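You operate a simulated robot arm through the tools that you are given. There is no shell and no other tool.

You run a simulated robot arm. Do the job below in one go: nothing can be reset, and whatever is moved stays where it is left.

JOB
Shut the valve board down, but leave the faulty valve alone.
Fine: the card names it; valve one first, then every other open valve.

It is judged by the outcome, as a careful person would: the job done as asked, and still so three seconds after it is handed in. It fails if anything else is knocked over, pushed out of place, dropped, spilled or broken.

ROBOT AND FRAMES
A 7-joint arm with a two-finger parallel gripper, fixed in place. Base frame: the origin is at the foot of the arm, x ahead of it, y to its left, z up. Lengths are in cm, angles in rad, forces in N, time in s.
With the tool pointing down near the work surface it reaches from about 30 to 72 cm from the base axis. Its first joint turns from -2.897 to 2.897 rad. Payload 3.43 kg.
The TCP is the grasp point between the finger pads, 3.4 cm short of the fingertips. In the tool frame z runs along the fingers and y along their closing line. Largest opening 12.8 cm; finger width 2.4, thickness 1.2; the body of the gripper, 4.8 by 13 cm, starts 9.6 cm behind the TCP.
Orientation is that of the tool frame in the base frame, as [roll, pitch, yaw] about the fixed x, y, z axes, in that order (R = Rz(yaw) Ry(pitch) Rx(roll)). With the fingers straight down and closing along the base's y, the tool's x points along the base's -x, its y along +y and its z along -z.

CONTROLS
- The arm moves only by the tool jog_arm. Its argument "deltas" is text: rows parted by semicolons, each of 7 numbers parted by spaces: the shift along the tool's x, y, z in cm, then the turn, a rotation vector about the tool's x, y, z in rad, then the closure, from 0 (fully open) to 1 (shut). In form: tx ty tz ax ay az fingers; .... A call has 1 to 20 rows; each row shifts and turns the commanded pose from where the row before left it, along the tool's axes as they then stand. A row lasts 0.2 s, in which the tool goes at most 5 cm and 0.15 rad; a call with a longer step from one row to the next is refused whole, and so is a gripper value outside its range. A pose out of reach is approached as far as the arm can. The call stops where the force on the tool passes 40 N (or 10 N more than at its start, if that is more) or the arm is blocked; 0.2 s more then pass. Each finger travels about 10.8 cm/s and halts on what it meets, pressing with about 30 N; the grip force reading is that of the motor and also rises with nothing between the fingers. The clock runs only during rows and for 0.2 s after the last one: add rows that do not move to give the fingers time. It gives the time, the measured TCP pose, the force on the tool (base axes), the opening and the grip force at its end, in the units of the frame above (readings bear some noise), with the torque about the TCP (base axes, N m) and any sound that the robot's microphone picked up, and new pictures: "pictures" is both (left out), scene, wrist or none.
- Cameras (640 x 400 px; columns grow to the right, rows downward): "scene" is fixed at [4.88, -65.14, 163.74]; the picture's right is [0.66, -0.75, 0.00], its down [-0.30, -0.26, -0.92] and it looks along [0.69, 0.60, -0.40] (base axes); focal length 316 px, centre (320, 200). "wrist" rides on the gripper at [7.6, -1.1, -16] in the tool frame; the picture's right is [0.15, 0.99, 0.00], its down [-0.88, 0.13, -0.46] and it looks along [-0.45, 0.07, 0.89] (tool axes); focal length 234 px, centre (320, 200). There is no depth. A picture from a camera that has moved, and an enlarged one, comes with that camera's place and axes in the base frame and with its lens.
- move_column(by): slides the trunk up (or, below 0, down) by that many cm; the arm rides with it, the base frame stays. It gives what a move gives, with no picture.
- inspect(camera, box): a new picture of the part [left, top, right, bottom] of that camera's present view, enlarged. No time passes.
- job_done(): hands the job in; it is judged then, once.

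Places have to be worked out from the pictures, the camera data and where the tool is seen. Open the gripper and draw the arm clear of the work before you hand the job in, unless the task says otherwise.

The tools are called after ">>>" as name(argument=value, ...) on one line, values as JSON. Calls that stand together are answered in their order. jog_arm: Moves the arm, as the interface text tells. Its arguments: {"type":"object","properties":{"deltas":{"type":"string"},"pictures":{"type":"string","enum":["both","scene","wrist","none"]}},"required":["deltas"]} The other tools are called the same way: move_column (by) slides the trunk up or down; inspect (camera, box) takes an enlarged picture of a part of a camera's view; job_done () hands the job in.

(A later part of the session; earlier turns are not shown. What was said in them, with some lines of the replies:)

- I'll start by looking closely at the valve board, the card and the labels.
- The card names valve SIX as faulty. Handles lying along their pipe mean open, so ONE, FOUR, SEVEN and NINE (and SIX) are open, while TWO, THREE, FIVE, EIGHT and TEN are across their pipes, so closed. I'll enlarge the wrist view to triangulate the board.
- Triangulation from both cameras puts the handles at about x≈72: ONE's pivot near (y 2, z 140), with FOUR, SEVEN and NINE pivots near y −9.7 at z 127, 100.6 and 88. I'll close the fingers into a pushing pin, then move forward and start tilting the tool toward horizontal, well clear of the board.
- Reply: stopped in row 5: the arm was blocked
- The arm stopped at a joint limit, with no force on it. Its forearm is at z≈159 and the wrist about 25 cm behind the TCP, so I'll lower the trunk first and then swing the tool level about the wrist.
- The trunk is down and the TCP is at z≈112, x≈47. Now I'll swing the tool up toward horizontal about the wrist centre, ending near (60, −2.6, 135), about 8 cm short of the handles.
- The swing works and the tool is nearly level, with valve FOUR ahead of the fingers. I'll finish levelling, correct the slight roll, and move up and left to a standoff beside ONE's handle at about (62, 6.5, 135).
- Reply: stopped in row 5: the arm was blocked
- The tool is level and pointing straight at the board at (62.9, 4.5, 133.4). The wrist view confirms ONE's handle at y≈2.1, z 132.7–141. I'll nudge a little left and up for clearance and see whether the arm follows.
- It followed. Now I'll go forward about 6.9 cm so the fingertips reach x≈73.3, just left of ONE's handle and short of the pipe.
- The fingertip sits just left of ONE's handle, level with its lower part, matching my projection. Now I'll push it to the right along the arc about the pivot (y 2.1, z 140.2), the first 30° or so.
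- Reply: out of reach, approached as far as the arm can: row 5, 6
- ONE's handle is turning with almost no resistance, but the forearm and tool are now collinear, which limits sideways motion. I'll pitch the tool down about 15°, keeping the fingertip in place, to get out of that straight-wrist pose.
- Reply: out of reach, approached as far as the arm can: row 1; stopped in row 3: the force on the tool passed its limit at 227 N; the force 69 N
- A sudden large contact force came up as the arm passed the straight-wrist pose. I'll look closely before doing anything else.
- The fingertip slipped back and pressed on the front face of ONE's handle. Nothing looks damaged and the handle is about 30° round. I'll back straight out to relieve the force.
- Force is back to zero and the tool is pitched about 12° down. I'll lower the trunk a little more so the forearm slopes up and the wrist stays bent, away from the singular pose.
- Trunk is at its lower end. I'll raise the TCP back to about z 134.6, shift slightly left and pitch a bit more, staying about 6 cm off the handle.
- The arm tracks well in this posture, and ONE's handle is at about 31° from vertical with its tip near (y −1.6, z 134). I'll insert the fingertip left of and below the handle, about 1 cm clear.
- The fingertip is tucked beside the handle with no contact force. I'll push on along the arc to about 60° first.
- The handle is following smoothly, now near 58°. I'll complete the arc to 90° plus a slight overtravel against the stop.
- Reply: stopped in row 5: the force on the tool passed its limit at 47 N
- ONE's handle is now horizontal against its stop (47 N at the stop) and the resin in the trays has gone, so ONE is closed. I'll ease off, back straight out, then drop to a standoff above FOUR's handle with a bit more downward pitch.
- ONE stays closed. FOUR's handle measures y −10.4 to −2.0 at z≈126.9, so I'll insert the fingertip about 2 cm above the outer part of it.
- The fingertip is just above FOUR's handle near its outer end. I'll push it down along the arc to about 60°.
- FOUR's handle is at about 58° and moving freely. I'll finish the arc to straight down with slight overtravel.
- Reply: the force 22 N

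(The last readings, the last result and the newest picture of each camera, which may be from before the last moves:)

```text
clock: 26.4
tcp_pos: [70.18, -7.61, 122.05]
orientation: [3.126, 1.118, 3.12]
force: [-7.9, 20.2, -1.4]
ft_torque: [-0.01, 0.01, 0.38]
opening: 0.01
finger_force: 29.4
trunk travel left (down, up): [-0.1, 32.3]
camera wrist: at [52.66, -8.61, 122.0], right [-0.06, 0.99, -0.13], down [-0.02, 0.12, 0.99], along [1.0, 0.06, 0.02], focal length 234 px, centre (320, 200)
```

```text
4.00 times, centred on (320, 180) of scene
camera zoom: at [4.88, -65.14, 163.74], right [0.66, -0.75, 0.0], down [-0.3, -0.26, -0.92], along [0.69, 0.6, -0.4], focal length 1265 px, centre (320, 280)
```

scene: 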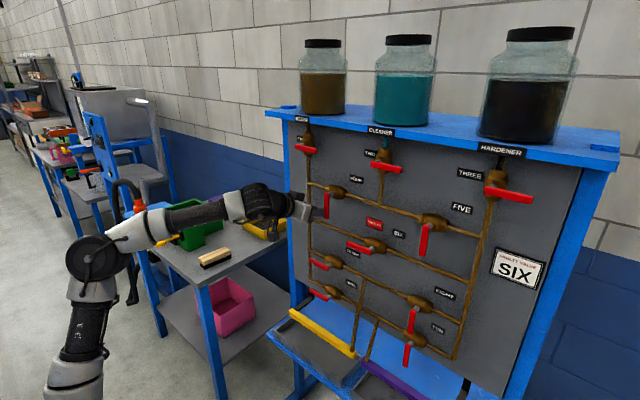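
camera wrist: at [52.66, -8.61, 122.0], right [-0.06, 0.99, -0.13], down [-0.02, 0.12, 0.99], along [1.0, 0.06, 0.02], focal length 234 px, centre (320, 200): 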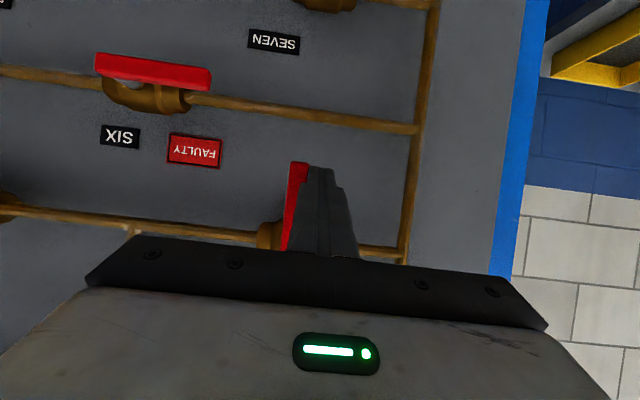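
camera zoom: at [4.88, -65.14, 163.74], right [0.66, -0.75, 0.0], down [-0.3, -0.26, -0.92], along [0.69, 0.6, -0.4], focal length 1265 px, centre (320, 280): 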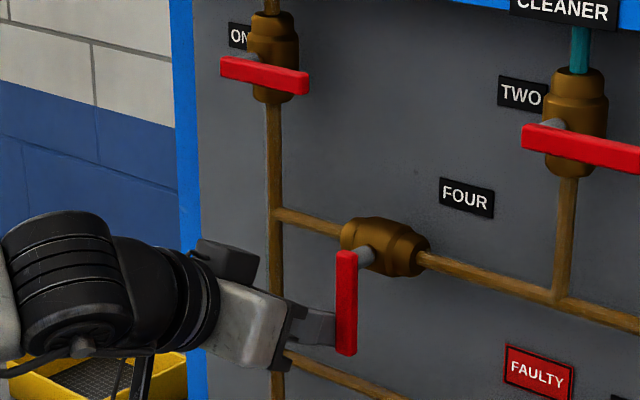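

FOUR is straight down and pressing on its stop, so it's closed. I'll ease off, back out, and descend in front of the board to a standoff for SEVEN with the tool pitched about 45° down.

>>> jog_arm(deltas="0 0.6 0 0 0 0 1; 0 0 -1.4 0 0 0 1; 0 0 -1.4 0 0 0 1; 0 0 -1.4 0 0 0 1; 0 0 -1.4 0 0 0 1; 0 0 -1.4 0 0 0 1; 2.378 0.68 1.377 0 0.07 0 1; 2.275 0.68 1.539 0 0.07 0 1; 2.162 0.68 1.695 0 0.07 0 1; 2.038 0.68 1.842 0 0.07 0 1; 1.904 0.68 1.98 0 0.07 0 1; 0 0 0 0 0 0 1; 0 0 0 0 0 0 1")

>>> inspect(camera="scene", box=[260, 180, 420, 300])

```text
clock: 29.2
tcp_pos: [65.0, -4.3, 111.24]
orientation: [3.135, 0.769, 3.12]
force: [-1.5, -0.5, 0.3]
ft_torque: [-0.02, -0.01, 0.01]
opening: 0.0
finger_force: 29.7
trunk travel left (down, up): [-0.1, 32.3]
camera wrist: at [48.54, -5.12, 117.33], right [-0.09, 0.99, -0.1], down [0.32, 0.12, 0.94], along [0.94, 0.05, -0.33], focal length 234 px, centre (320, 200)
```

scene: 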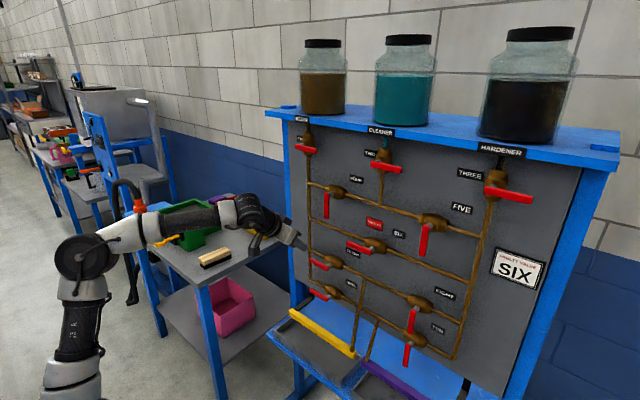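
wrist: 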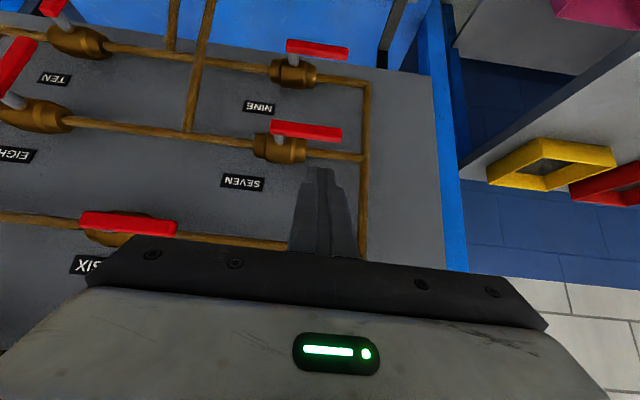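

```text
3.33 times, centred on (340, 240) of scene
camera zoom: at [4.88, -65.14, 163.74], right [0.66, -0.75, 0.0], down [-0.3, -0.26, -0.92], along [0.69, 0.6, -0.4], focal length 1054 px, centre (253, 67)
```

zoom: 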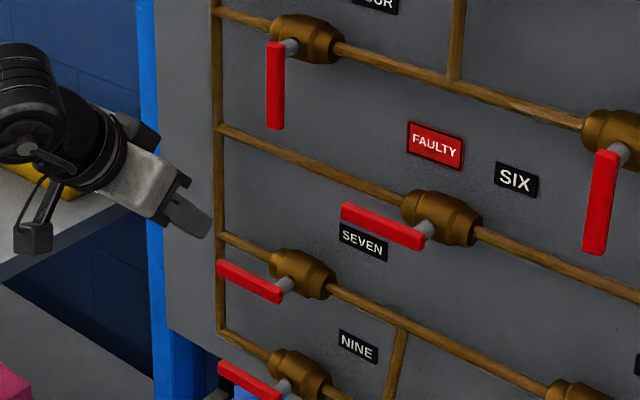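

SEVEN's handle measures y −10.4 to −2.2 at z≈100.7, and NINE's is at z≈87.7. SIX is well to the right and untouched. I'll insert the fingertip about 1.5 cm above SEVEN's outer handle.

>>> jog_arm(deltas="-0.109 0.095 1.275 0 0 0 1; -0.109 0.095 1.275 0 0 0 1; -0.109 0.095 1.275 0 0 0 1; -0.109 0.095 1.275 0 0 0 1; -0.109 0.095 1.275 0 0 0 1; -0.109 0.095 1.275 0 0 0 1; 0 0 0 0 0 0 1")

>>> inspect(camera="scene", box=[260, 180, 420, 300])

```text
clock: 30.8
tcp_pos: [70.89, -3.61, 106.19]
orientation: [3.133, 0.769, 3.118]
force: [-0.3, -0.1, -0.5]
ft_torque: [-0.05, -0.02, 0.0]
opening: 0.0
finger_force: 30.1
trunk travel left (down, up): [-0.1, 32.3]
camera wrist: at [54.39, -4.51, 112.28], right [-0.09, 0.99, -0.1], down [0.32, 0.12, 0.94], along [0.94, 0.05, -0.32], focal length 234 px, centre (320, 200)
```

scene: 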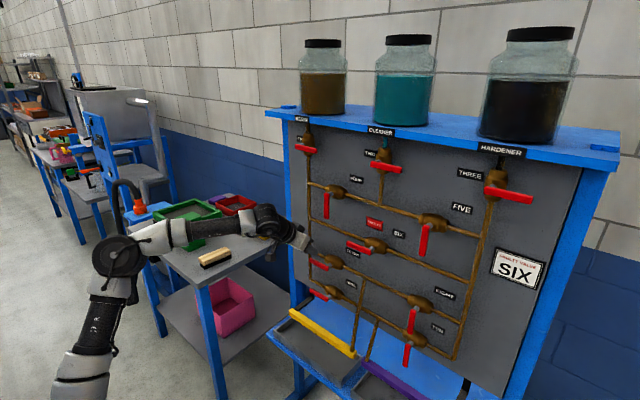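
wrist: 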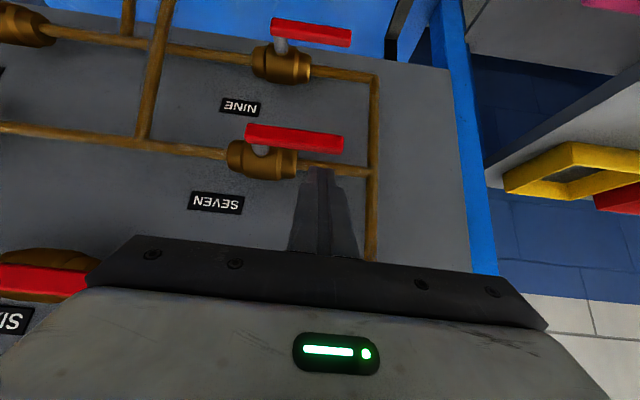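

```text
3.33 times, centred on (340, 240) of scene
camera zoom: at [4.88, -65.14, 163.74], right [0.66, -0.75, 0.0], down [-0.3, -0.26, -0.92], along [0.69, 0.6, -0.4], focal length 1054 px, centre (253, 67)
```

zoom: 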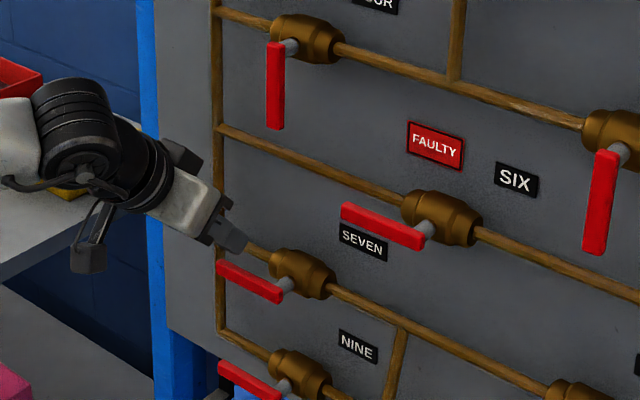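

The fingertip is positioned just above SEVEN's handle. I'll push it down along the arc to about 60°.

>>> jog_arm(deltas="0.589 -0.15 0.611 0 0 0 1; 0.556 -0.054 0.575 0 0 0 1; 0.47 0.247 0.479 0 0 0 1; 0.477 0.257 0.487 0 0 0 1; 0.544 0.076 0.56 0 0 0 1; 0.55 0.066 0.567 0 0 0 1; 0.581 -0.184 0.605 0 0 0 1; 0.581 -0.184 0.605 0 0 0 1; 0.549 -0.444 0.578 0 0 0 1; 0.542 -0.454 0.571 0 0 0 1; 0 0 0 0 0 0 1")

>>> inspect(camera="scene", box=[260, 180, 420, 300])

```text
clock: 33.2
tcp_pos: [70.96, -4.44, 98.49]
orientation: [3.133, 0.77, 3.12]
force: [-0.7, 0.0, -1.5]
ft_torque: [0.02, 0.01, 0.01]
opening: 0.01
finger_force: 29.3
trunk travel left (down, up): [-0.1, 32.3]
camera wrist: at [54.39, -5.25, 104.5], right [-0.09, 0.99, -0.1], down [0.32, 0.12, 0.94], along [0.94, 0.05, -0.33], focal length 234 px, centre (320, 200)
```

scene: 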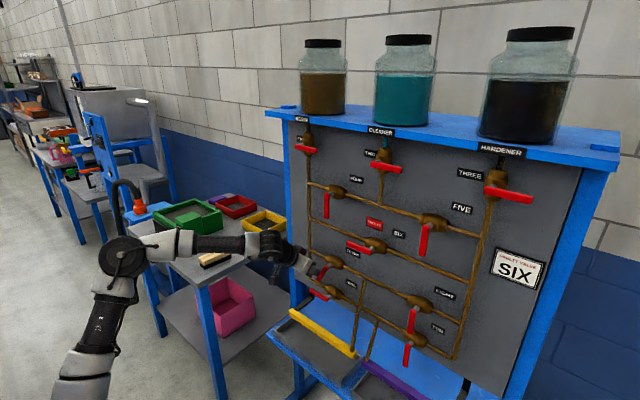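
wrist: 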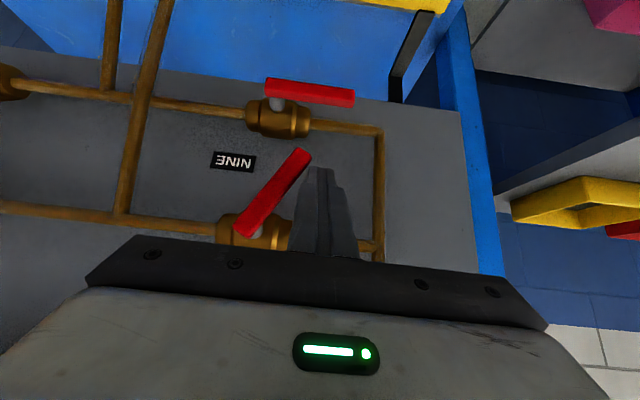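

```text
3.33 times, centred on (340, 240) of scene
camera zoom: at [4.88, -65.14, 163.74], right [0.66, -0.75, 0.0], down [-0.3, -0.26, -0.92], along [0.69, 0.6, -0.4], focal length 1054 px, centre (253, 67)
```

zoom: 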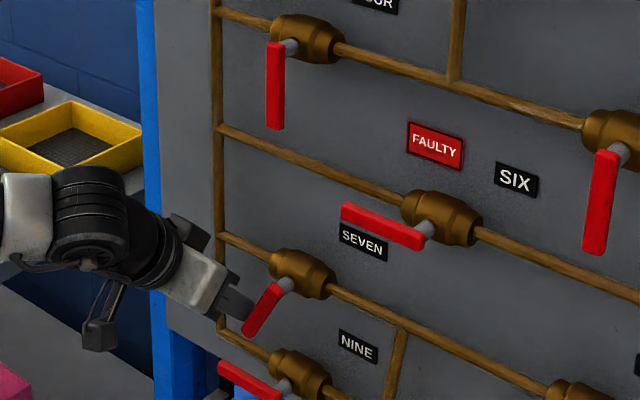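

SEVEN is near 58° and moving easily. I'll finish the arc to straight down.

>>> jog_arm(deltas="0.441 -0.713 0.473 0 0 0 1; 0.441 -0.723 0.473 0 0 0 1; 0.264 -0.902 0.295 0 0 0 1; 0.271 -0.932 0.302 0 0 0 1; 0 -0.5 0 0 0 0 1; 0 0 0 0 0 0 1")

>>> inspect(camera="scene", box=[260, 180, 420, 300])

```text
clock: 34.6
tcp_pos: [70.9, -7.72, 96.23]
orientation: [3.128, 0.768, 3.124]
force: [-10.5, 18.6, 1.9]
ft_torque: [-0.09, -0.06, 0.1]
opening: 0.0
finger_force: 29.7
trunk travel left (down, up): [-0.1, 32.3]
camera wrist: at [54.45, -8.64, 102.48], right [-0.1, 0.99, -0.09], down [0.32, 0.12, 0.94], along [0.94, 0.06, -0.33], focal length 234 px, centre (320, 200)
```

scene: 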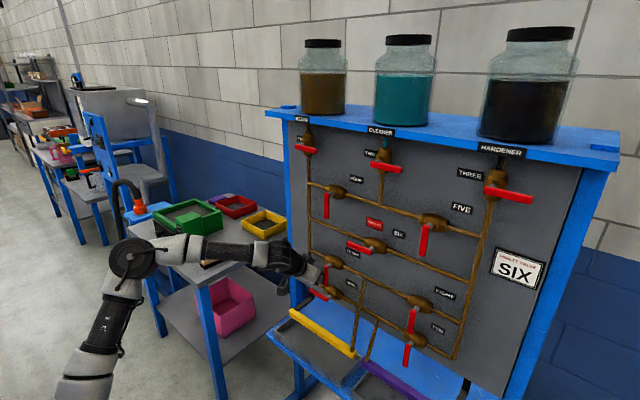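
wrist: 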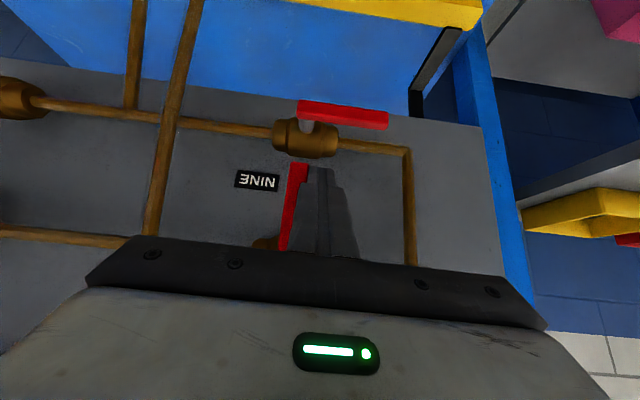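

```text
3.33 times, centred on (340, 240) of scene
camera zoom: at [4.88, -65.14, 163.74], right [0.66, -0.75, 0.0], down [-0.3, -0.26, -0.92], along [0.69, 0.6, -0.4], focal length 1054 px, centre (253, 67)
```

zoom: 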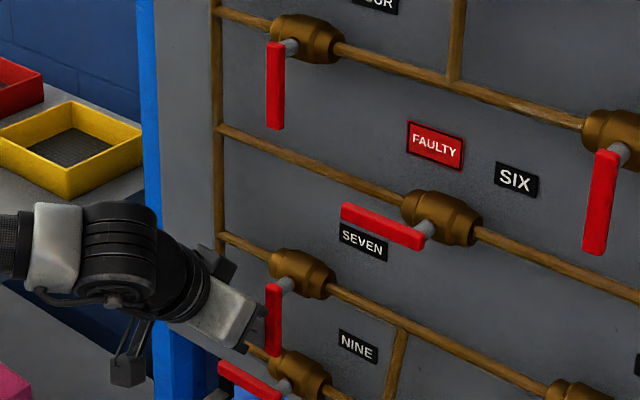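

SEVEN is straight down on its stop, so it's closed. I'll ease off, back out, and pitch to about 57° down at a standoff for NINE.

>>> jog_arm(deltas="0 0.6 0 0 0 0 1; 0 0 -1.4 0 0 0 1; 0 0 -1.4 0 0 0 1; 0 0 -1.4 0 0 0 1; 0 0 -1.4 0 0 0 1; 0 0 -1.4 0 0 0 1; 0.249 1.12 0.873 0 0.066 0 1; 0.19 1.12 0.888 0 0.066 0 1; 0.131 1.12 0.899 0 0.066 0 1; 0 0 0 0 0 0 1; 0 0 0 0 0 0 1")

>>> inspect(camera="scene", box=[260, 220, 420, 340])

```text
clock: 37.0
tcp_pos: [67.4, -4.14, 98.97]
orientation: [3.13, 0.57, 3.123]
force: [-0.2, -1.0, -0.3]
ft_torque: [0.04, 0.03, -0.01]
opening: 0.01
finger_force: 30.4
trunk travel left (down, up): [-0.1, 32.3]
camera wrist: at [52.42, -5.02, 108.35], right [-0.11, 0.99, -0.07], down [0.5, 0.12, 0.86], along [0.86, 0.06, -0.5], focal length 234 px, centre (320, 200)
```

scene: 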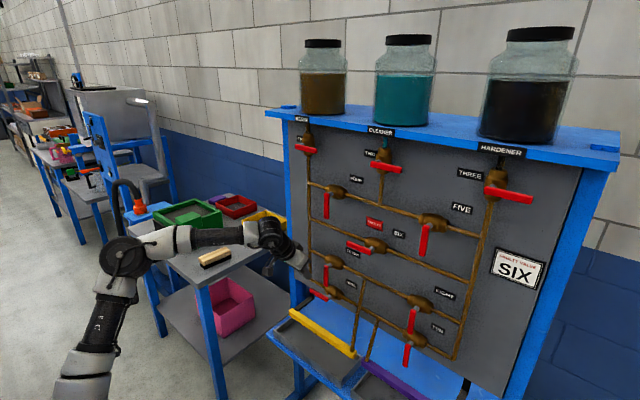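
wrist: 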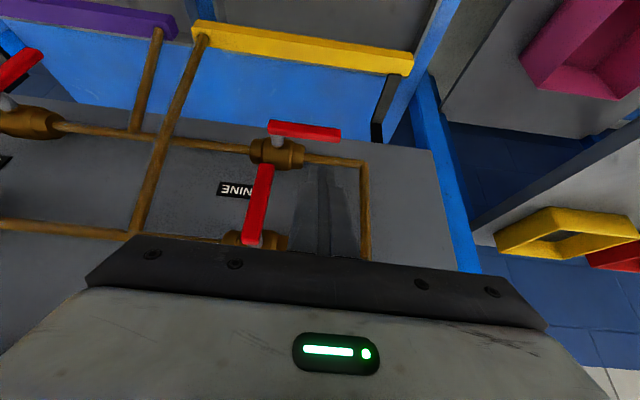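

```text
3.33 times, centred on (340, 280) of scene
camera zoom: at [4.88, -65.14, 163.74], right [0.66, -0.75, 0.0], down [-0.3, -0.26, -0.92], along [0.69, 0.6, -0.4], focal length 1054 px, centre (253, -67)
```

zoom: 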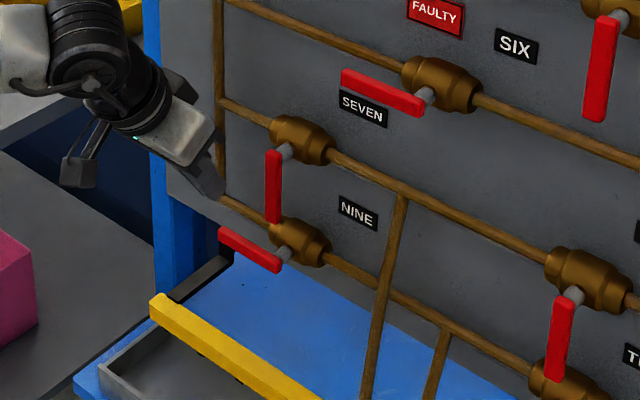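

SEVEN stays closed and NINE's handle is confirmed at z≈87.5. I'll insert the fingertip just above its outer end.

>>> jog_arm(deltas="0.018 0.055 1.17 0 0 0 1; 0.018 0.055 1.17 0 0 0 1; 0.018 0.055 1.17 0 0 0 1; 0.018 0.055 1.17 0 0 0 1; 0.018 0.055 1.17 0 0 0 1; 0.018 0.055 1.17 0 0 0 1; 0 0 0 0 0 0 1")

>>> inspect(camera="scene", box=[260, 220, 420, 340])

```text
clock: 38.6
tcp_pos: [70.92, -3.93, 92.79]
orientation: [3.133, 0.572, 3.122]
force: [-0.9, -0.3, 0.5]
ft_torque: [-0.03, 0.0, -0.02]
opening: 0.0
finger_force: 30.3
trunk travel left (down, up): [-0.1, 32.3]
camera wrist: at [55.96, -4.71, 102.15], right [-0.11, 0.99, -0.07], down [0.5, 0.12, 0.86], along [0.86, 0.06, -0.5], focal length 234 px, centre (320, 200)
```

scene: 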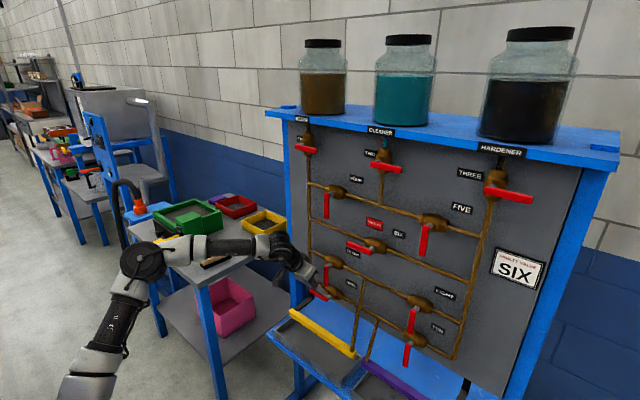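
wrist: 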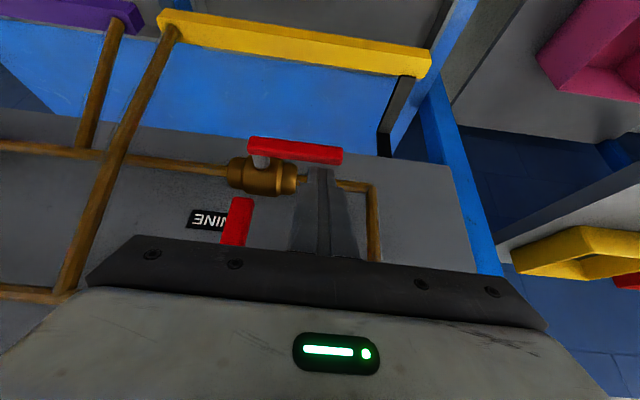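

```text
3.33 times, centred on (340, 280) of scene
camera zoom: at [4.88, -65.14, 163.74], right [0.66, -0.75, 0.0], down [-0.3, -0.26, -0.92], along [0.69, 0.6, -0.4], focal length 1054 px, centre (253, -67)
```

zoom: 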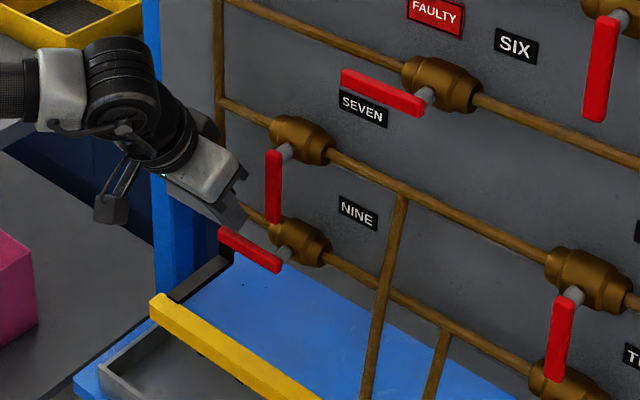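

The fingertip is just above and overlapping NINE's handle in depth. I'll push down along the arc to about 60°.

>>> jog_arm(deltas="0.278 0.05 0.618 0 0 0 1; 0.277 -0.03 0.618 0 0 0 1; 0.372 0.283 0.573 0 0 0 1; 0.372 0.293 0.573 0 0 0 1; 0.427 0.042 0.665 0 0 0 1; 0.427 0.042 0.665 0 0 0 1; 0.445 -0.198 0.698 0 0 0 1; 0.445 -0.198 0.698 0 0 0 1; 0.408 -0.468 0.647 0 0 0 1; 0.414 -0.478 0.656 0 0 0 1; 0 0 0 0 0 0 1")

>>> inspect(camera="scene", box=[260, 220, 420, 340])

```text
clock: 41.0
tcp_pos: [71.25, -4.42, 85.43]
orientation: [3.134, 0.57, 3.121]
force: [0.5, 0.0, -0.4]
ft_torque: [0.01, -0.01, 0.0]
opening: 0.0
finger_force: 30.1
trunk travel left (down, up): [-0.1, 32.3]
camera wrist: at [56.25, -5.39, 94.7], right [-0.11, 0.99, -0.07], down [0.5, 0.12, 0.86], along [0.86, 0.06, -0.5], focal length 234 px, centre (320, 200)
```

scene: 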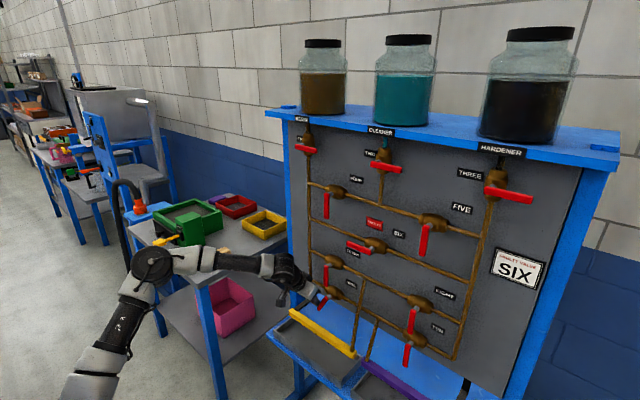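
wrist: 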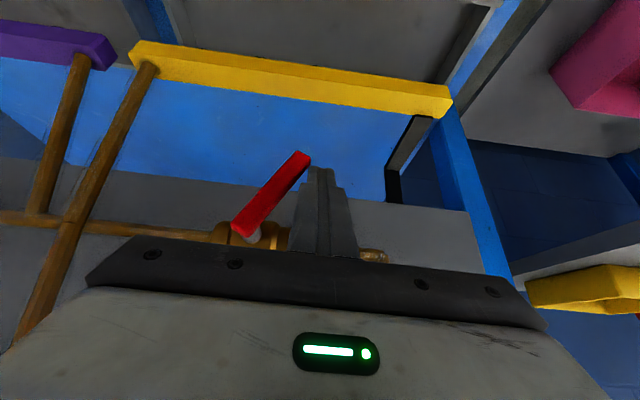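

```text
3.33 times, centred on (340, 280) of scene
camera zoom: at [4.88, -65.14, 163.74], right [0.66, -0.75, 0.0], down [-0.3, -0.26, -0.92], along [0.69, 0.6, -0.4], focal length 1054 px, centre (253, -67)
```

zoom: 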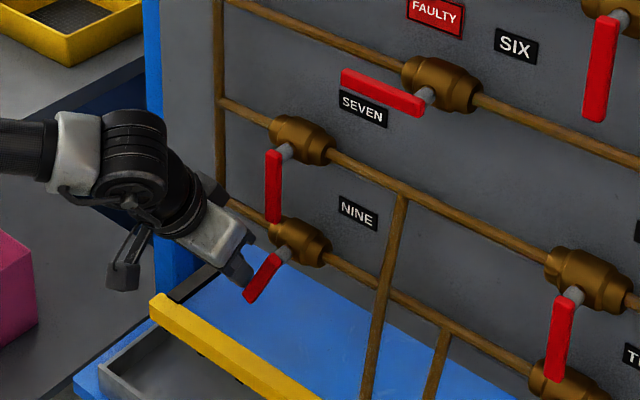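

NINE is near 58° with no resistance. I'll finish the arc to straight down with slight overtravel.

>>> jog_arm(deltas="0.318 -0.716 0.512 0 0 0 1; 0.318 -0.726 0.512 0 0 0 1; 0.207 -0.904 0.344 0 0 0 1; 0.207 -0.904 0.344 0 0 0 1; -0.009 -0.55 0 0 0 0 1; 0 0 0 0 0 0 1")

>>> inspect(camera="scene", box=[260, 220, 420, 340])

```text
clock: 42.2
tcp_pos: [71.21, -7.12, 83.44]
orientation: [3.118, 0.569, 3.133]
force: [2.2, 5.5, -0.1]
ft_torque: [-0.11, 0.06, 0.04]
opening: 0.03
finger_force: 29.8
trunk travel left (down, up): [-0.1, 32.3]
stopped in row 6: the force on the tool passed its limit at 42 N (the readings are from after the stop); the commanded pose is now the measured one
camera wrist: at [56.35, -8.36, 92.69], right [-0.13, 0.99, -0.06], down [0.5, 0.12, 0.86], along [0.86, 0.08, -0.51], focal length 234 px, centre (320, 200)
```

scene: 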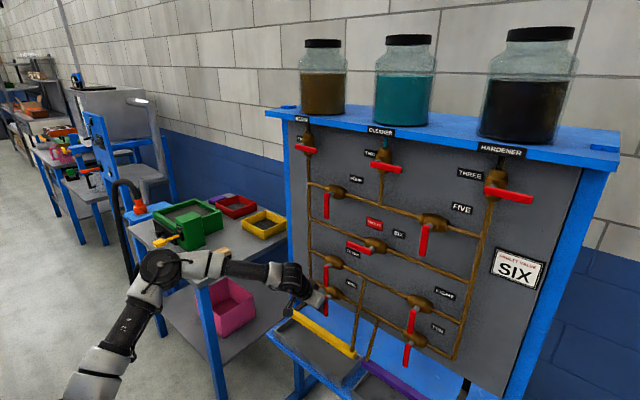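
wrist: 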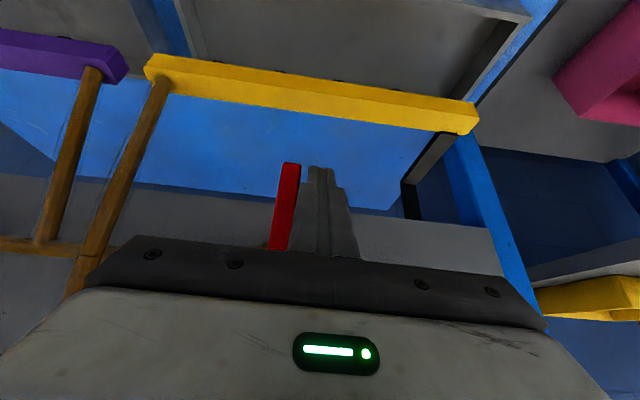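

```text
3.33 times, centred on (340, 280) of scene
camera zoom: at [4.88, -65.14, 163.74], right [0.66, -0.75, 0.0], down [-0.3, -0.26, -0.92], along [0.69, 0.6, -0.4], focal length 1054 px, centre (253, -67)
```

zoom: 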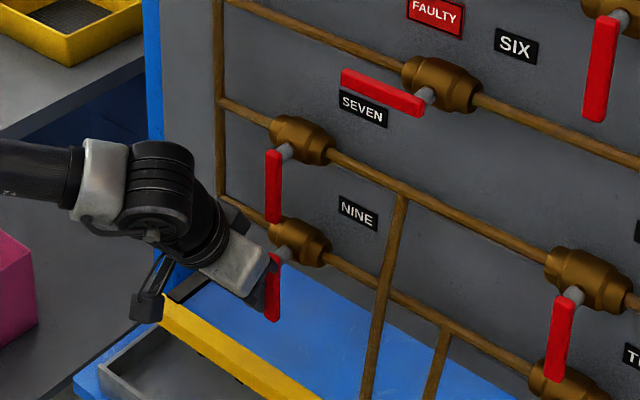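

NINE is straight down at its stop. I'll ease off, back straight out, and draw the arm away up and back before opening the fingers.

>>> jog_arm(deltas="0 0.6 0 0 0 0 1; 0 0 -1.4 0 0 0 1; 0 0 -1.4 0 0 0 1; 0 0 -1.4 0 0 0 1; 0 0 -1.4 0 0 0 1; 0 0 -1.4 0 0 0 1; 0.452 0 -2.07 0 0 0 1; 0.452 0 -2.07 0 0 0 1; 0.452 0 -2.07 0 0 0 1; 0.452 0 -2.07 0 0 0 1; 0.452 0 -2.07 0 0 0 1; 0 0 0 0 0 0 1")

>>> inspect(camera="scene", box=[270, 110, 470, 235])

>>> inspect(camera="scene", box=[290, 230, 470, 370])

```text
clock: 44.9
tcp_pos: [59.7, -7.01, 97.01]
orientation: [3.119, 0.567, 3.131]
force: [0.7, 0.0, -0.4]
ft_torque: [-0.02, -0.02, 0.0]
opening: 0.01
finger_force: 30.5
trunk travel left (down, up): [-0.1, 32.3]
camera wrist: at [44.8, -8.29, 106.32], right [-0.12, 0.99, -0.06], down [0.5, 0.11, 0.86], along [0.86, 0.08, -0.51], focal length 234 px, centre (320, 200)
```

scene: 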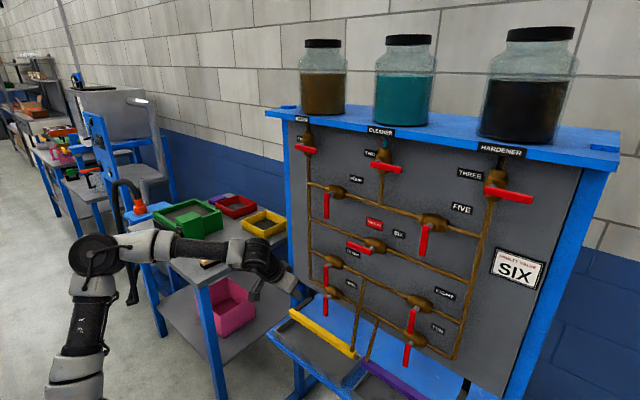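
wrist: 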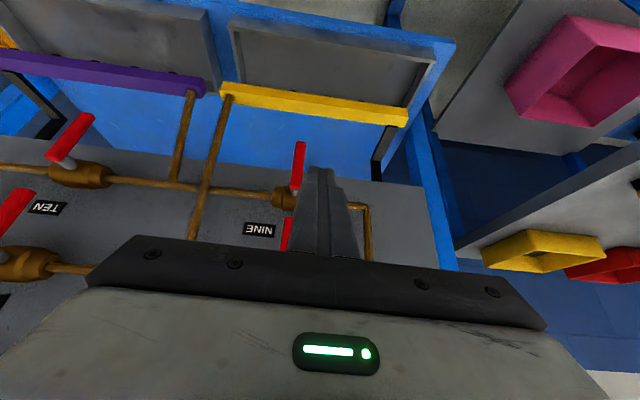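

```text
3.20 times, centred on (370, 172) of scene
camera zoom: at [4.88, -65.14, 163.74], right [0.66, -0.75, 0.0], down [-0.3, -0.26, -0.92], along [0.69, 0.6, -0.4], focal length 1012 px, centre (160, 288)
```

zoom: 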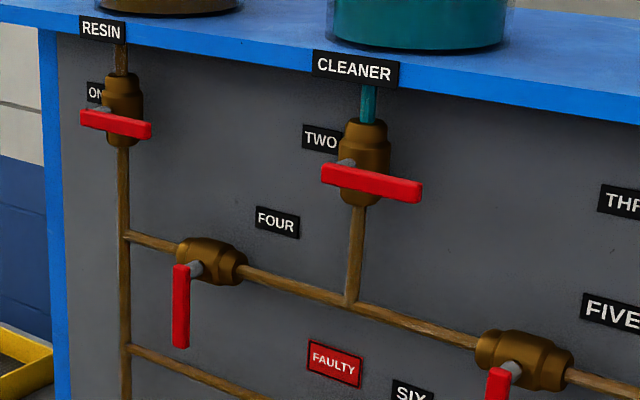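

```text
2.86 times, centred on (380, 300) of scene
camera zoom: at [4.88, -65.14, 163.74], right [0.66, -0.75, 0.0], down [-0.3, -0.26, -0.92], along [0.69, 0.6, -0.4], focal length 904 px, centre (149, -86)
```

zoom: 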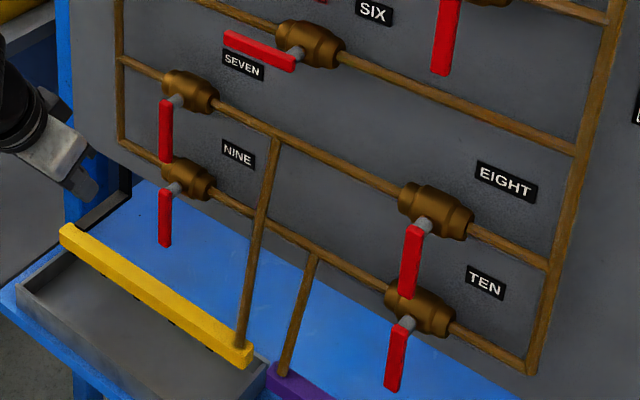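

All four handles (ONE, FOUR, SEVEN, NINE) are across their pipes and SIX is still in its original open position. The arm is clear, so I'll open the gripper and back off a bit further.

>>> jog_arm(deltas="0 0 -1 0 0 0 0.8; 0 0 -1 0 0 0 0.5; 0 0 -1 0 0 0 0.2; 0 0 0 0 0 0 0; 0 0 0 0 0 0 0; 0 0 0 0 0 0 0")

>>> inspect(camera="scene", box=[260, 100, 560, 390])

>>> inspect(camera="scene", box=[330, 210, 430, 275])

```text
clock: 46.2
tcp_pos: [58.19, -7.09, 99.25]
orientation: [3.121, 0.567, 3.129]
force: [-0.4, 0.5, 0.3]
ft_torque: [0.02, 0.01, 0.0]
opening: 12.82
finger_force: 0.0
trunk travel left (down, up): [-0.1, 32.3]
camera wrist: at [43.36, -8.19, 108.62], right [-0.12, 0.99, -0.06], down [0.5, 0.11, 0.86], along [0.86, 0.08, -0.51], focal length 234 px, centre (320, 200)
```

scene: 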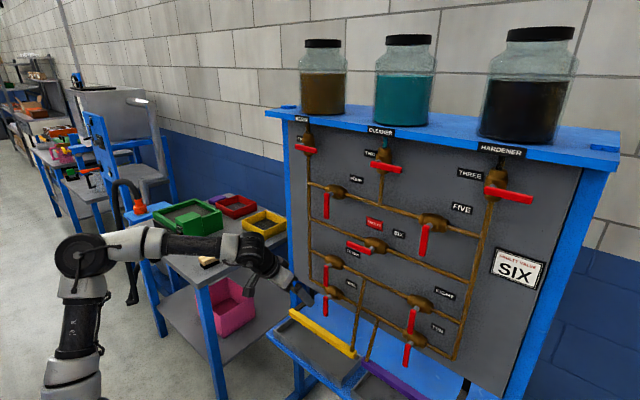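
wrist: 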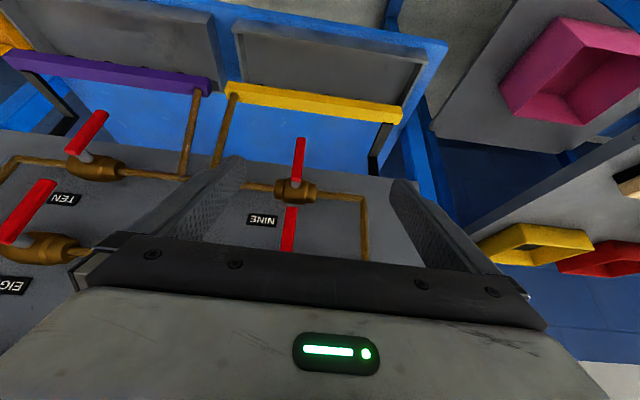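

```text
1.38 times, centred on (410, 245) of scene
camera zoom: at [4.88, -65.14, 163.74], right [0.66, -0.75, 0.0], down [-0.3, -0.26, -0.92], along [0.69, 0.6, -0.4], focal length 436 px, centre (196, 138)
```

zoom: 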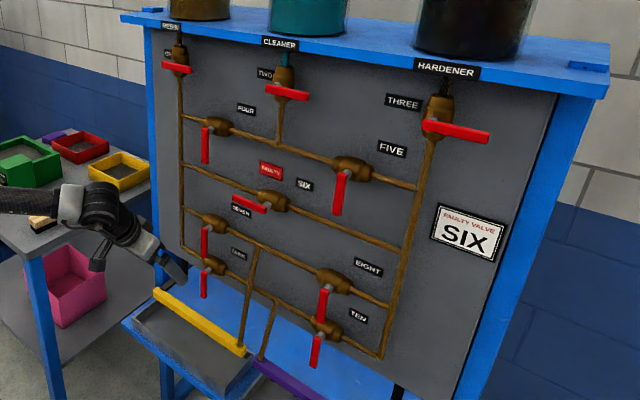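

```text
6.15 times, centred on (380, 242) of scene
camera zoom: at [4.88, -65.14, 163.74], right [0.66, -0.75, 0.0], down [-0.3, -0.26, -0.92], along [0.69, 0.6, -0.4], focal length 1946 px, centre (-49, -62)
```

zoom: 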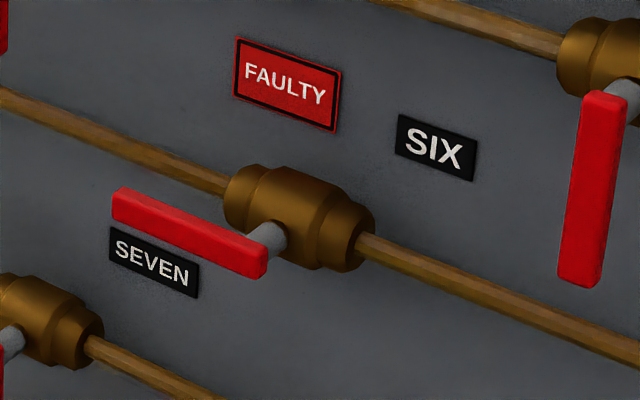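

Every valve except SIX is shut, with ONE done first, and SIX is still in its original position. The gripper is open and clear of the board, and nothing else has been disturbed, so I'm handing in the job.

>>> job_done()

```text
The job is handed in.
```

The valve board is shut down: I closed valve ONE first, then FOUR, SEVEN and NINE. SIX, the faulty one named on the card, was not touched and is still open.

- **Already closed:** TWO, THREE, FIVE, EIGHT and TEN had their handles across the pipe at the start, so I left them alone.
- **Check:** I turned each of the four handles until it met its stop, and the last pictures show all four across their pipes.
- **One hard contact:** while I was turning ONE, the arm jumped and pressed the fingertip against the front of the handle, with a force reading of 227 N. I backed off, changed the arm's posture and finished the turn. The pictures show no damage.

The arm is clear of the board with the gripper open. I saw nothing else moved, though the arm partly hides the brush on the side table in the last pictures.
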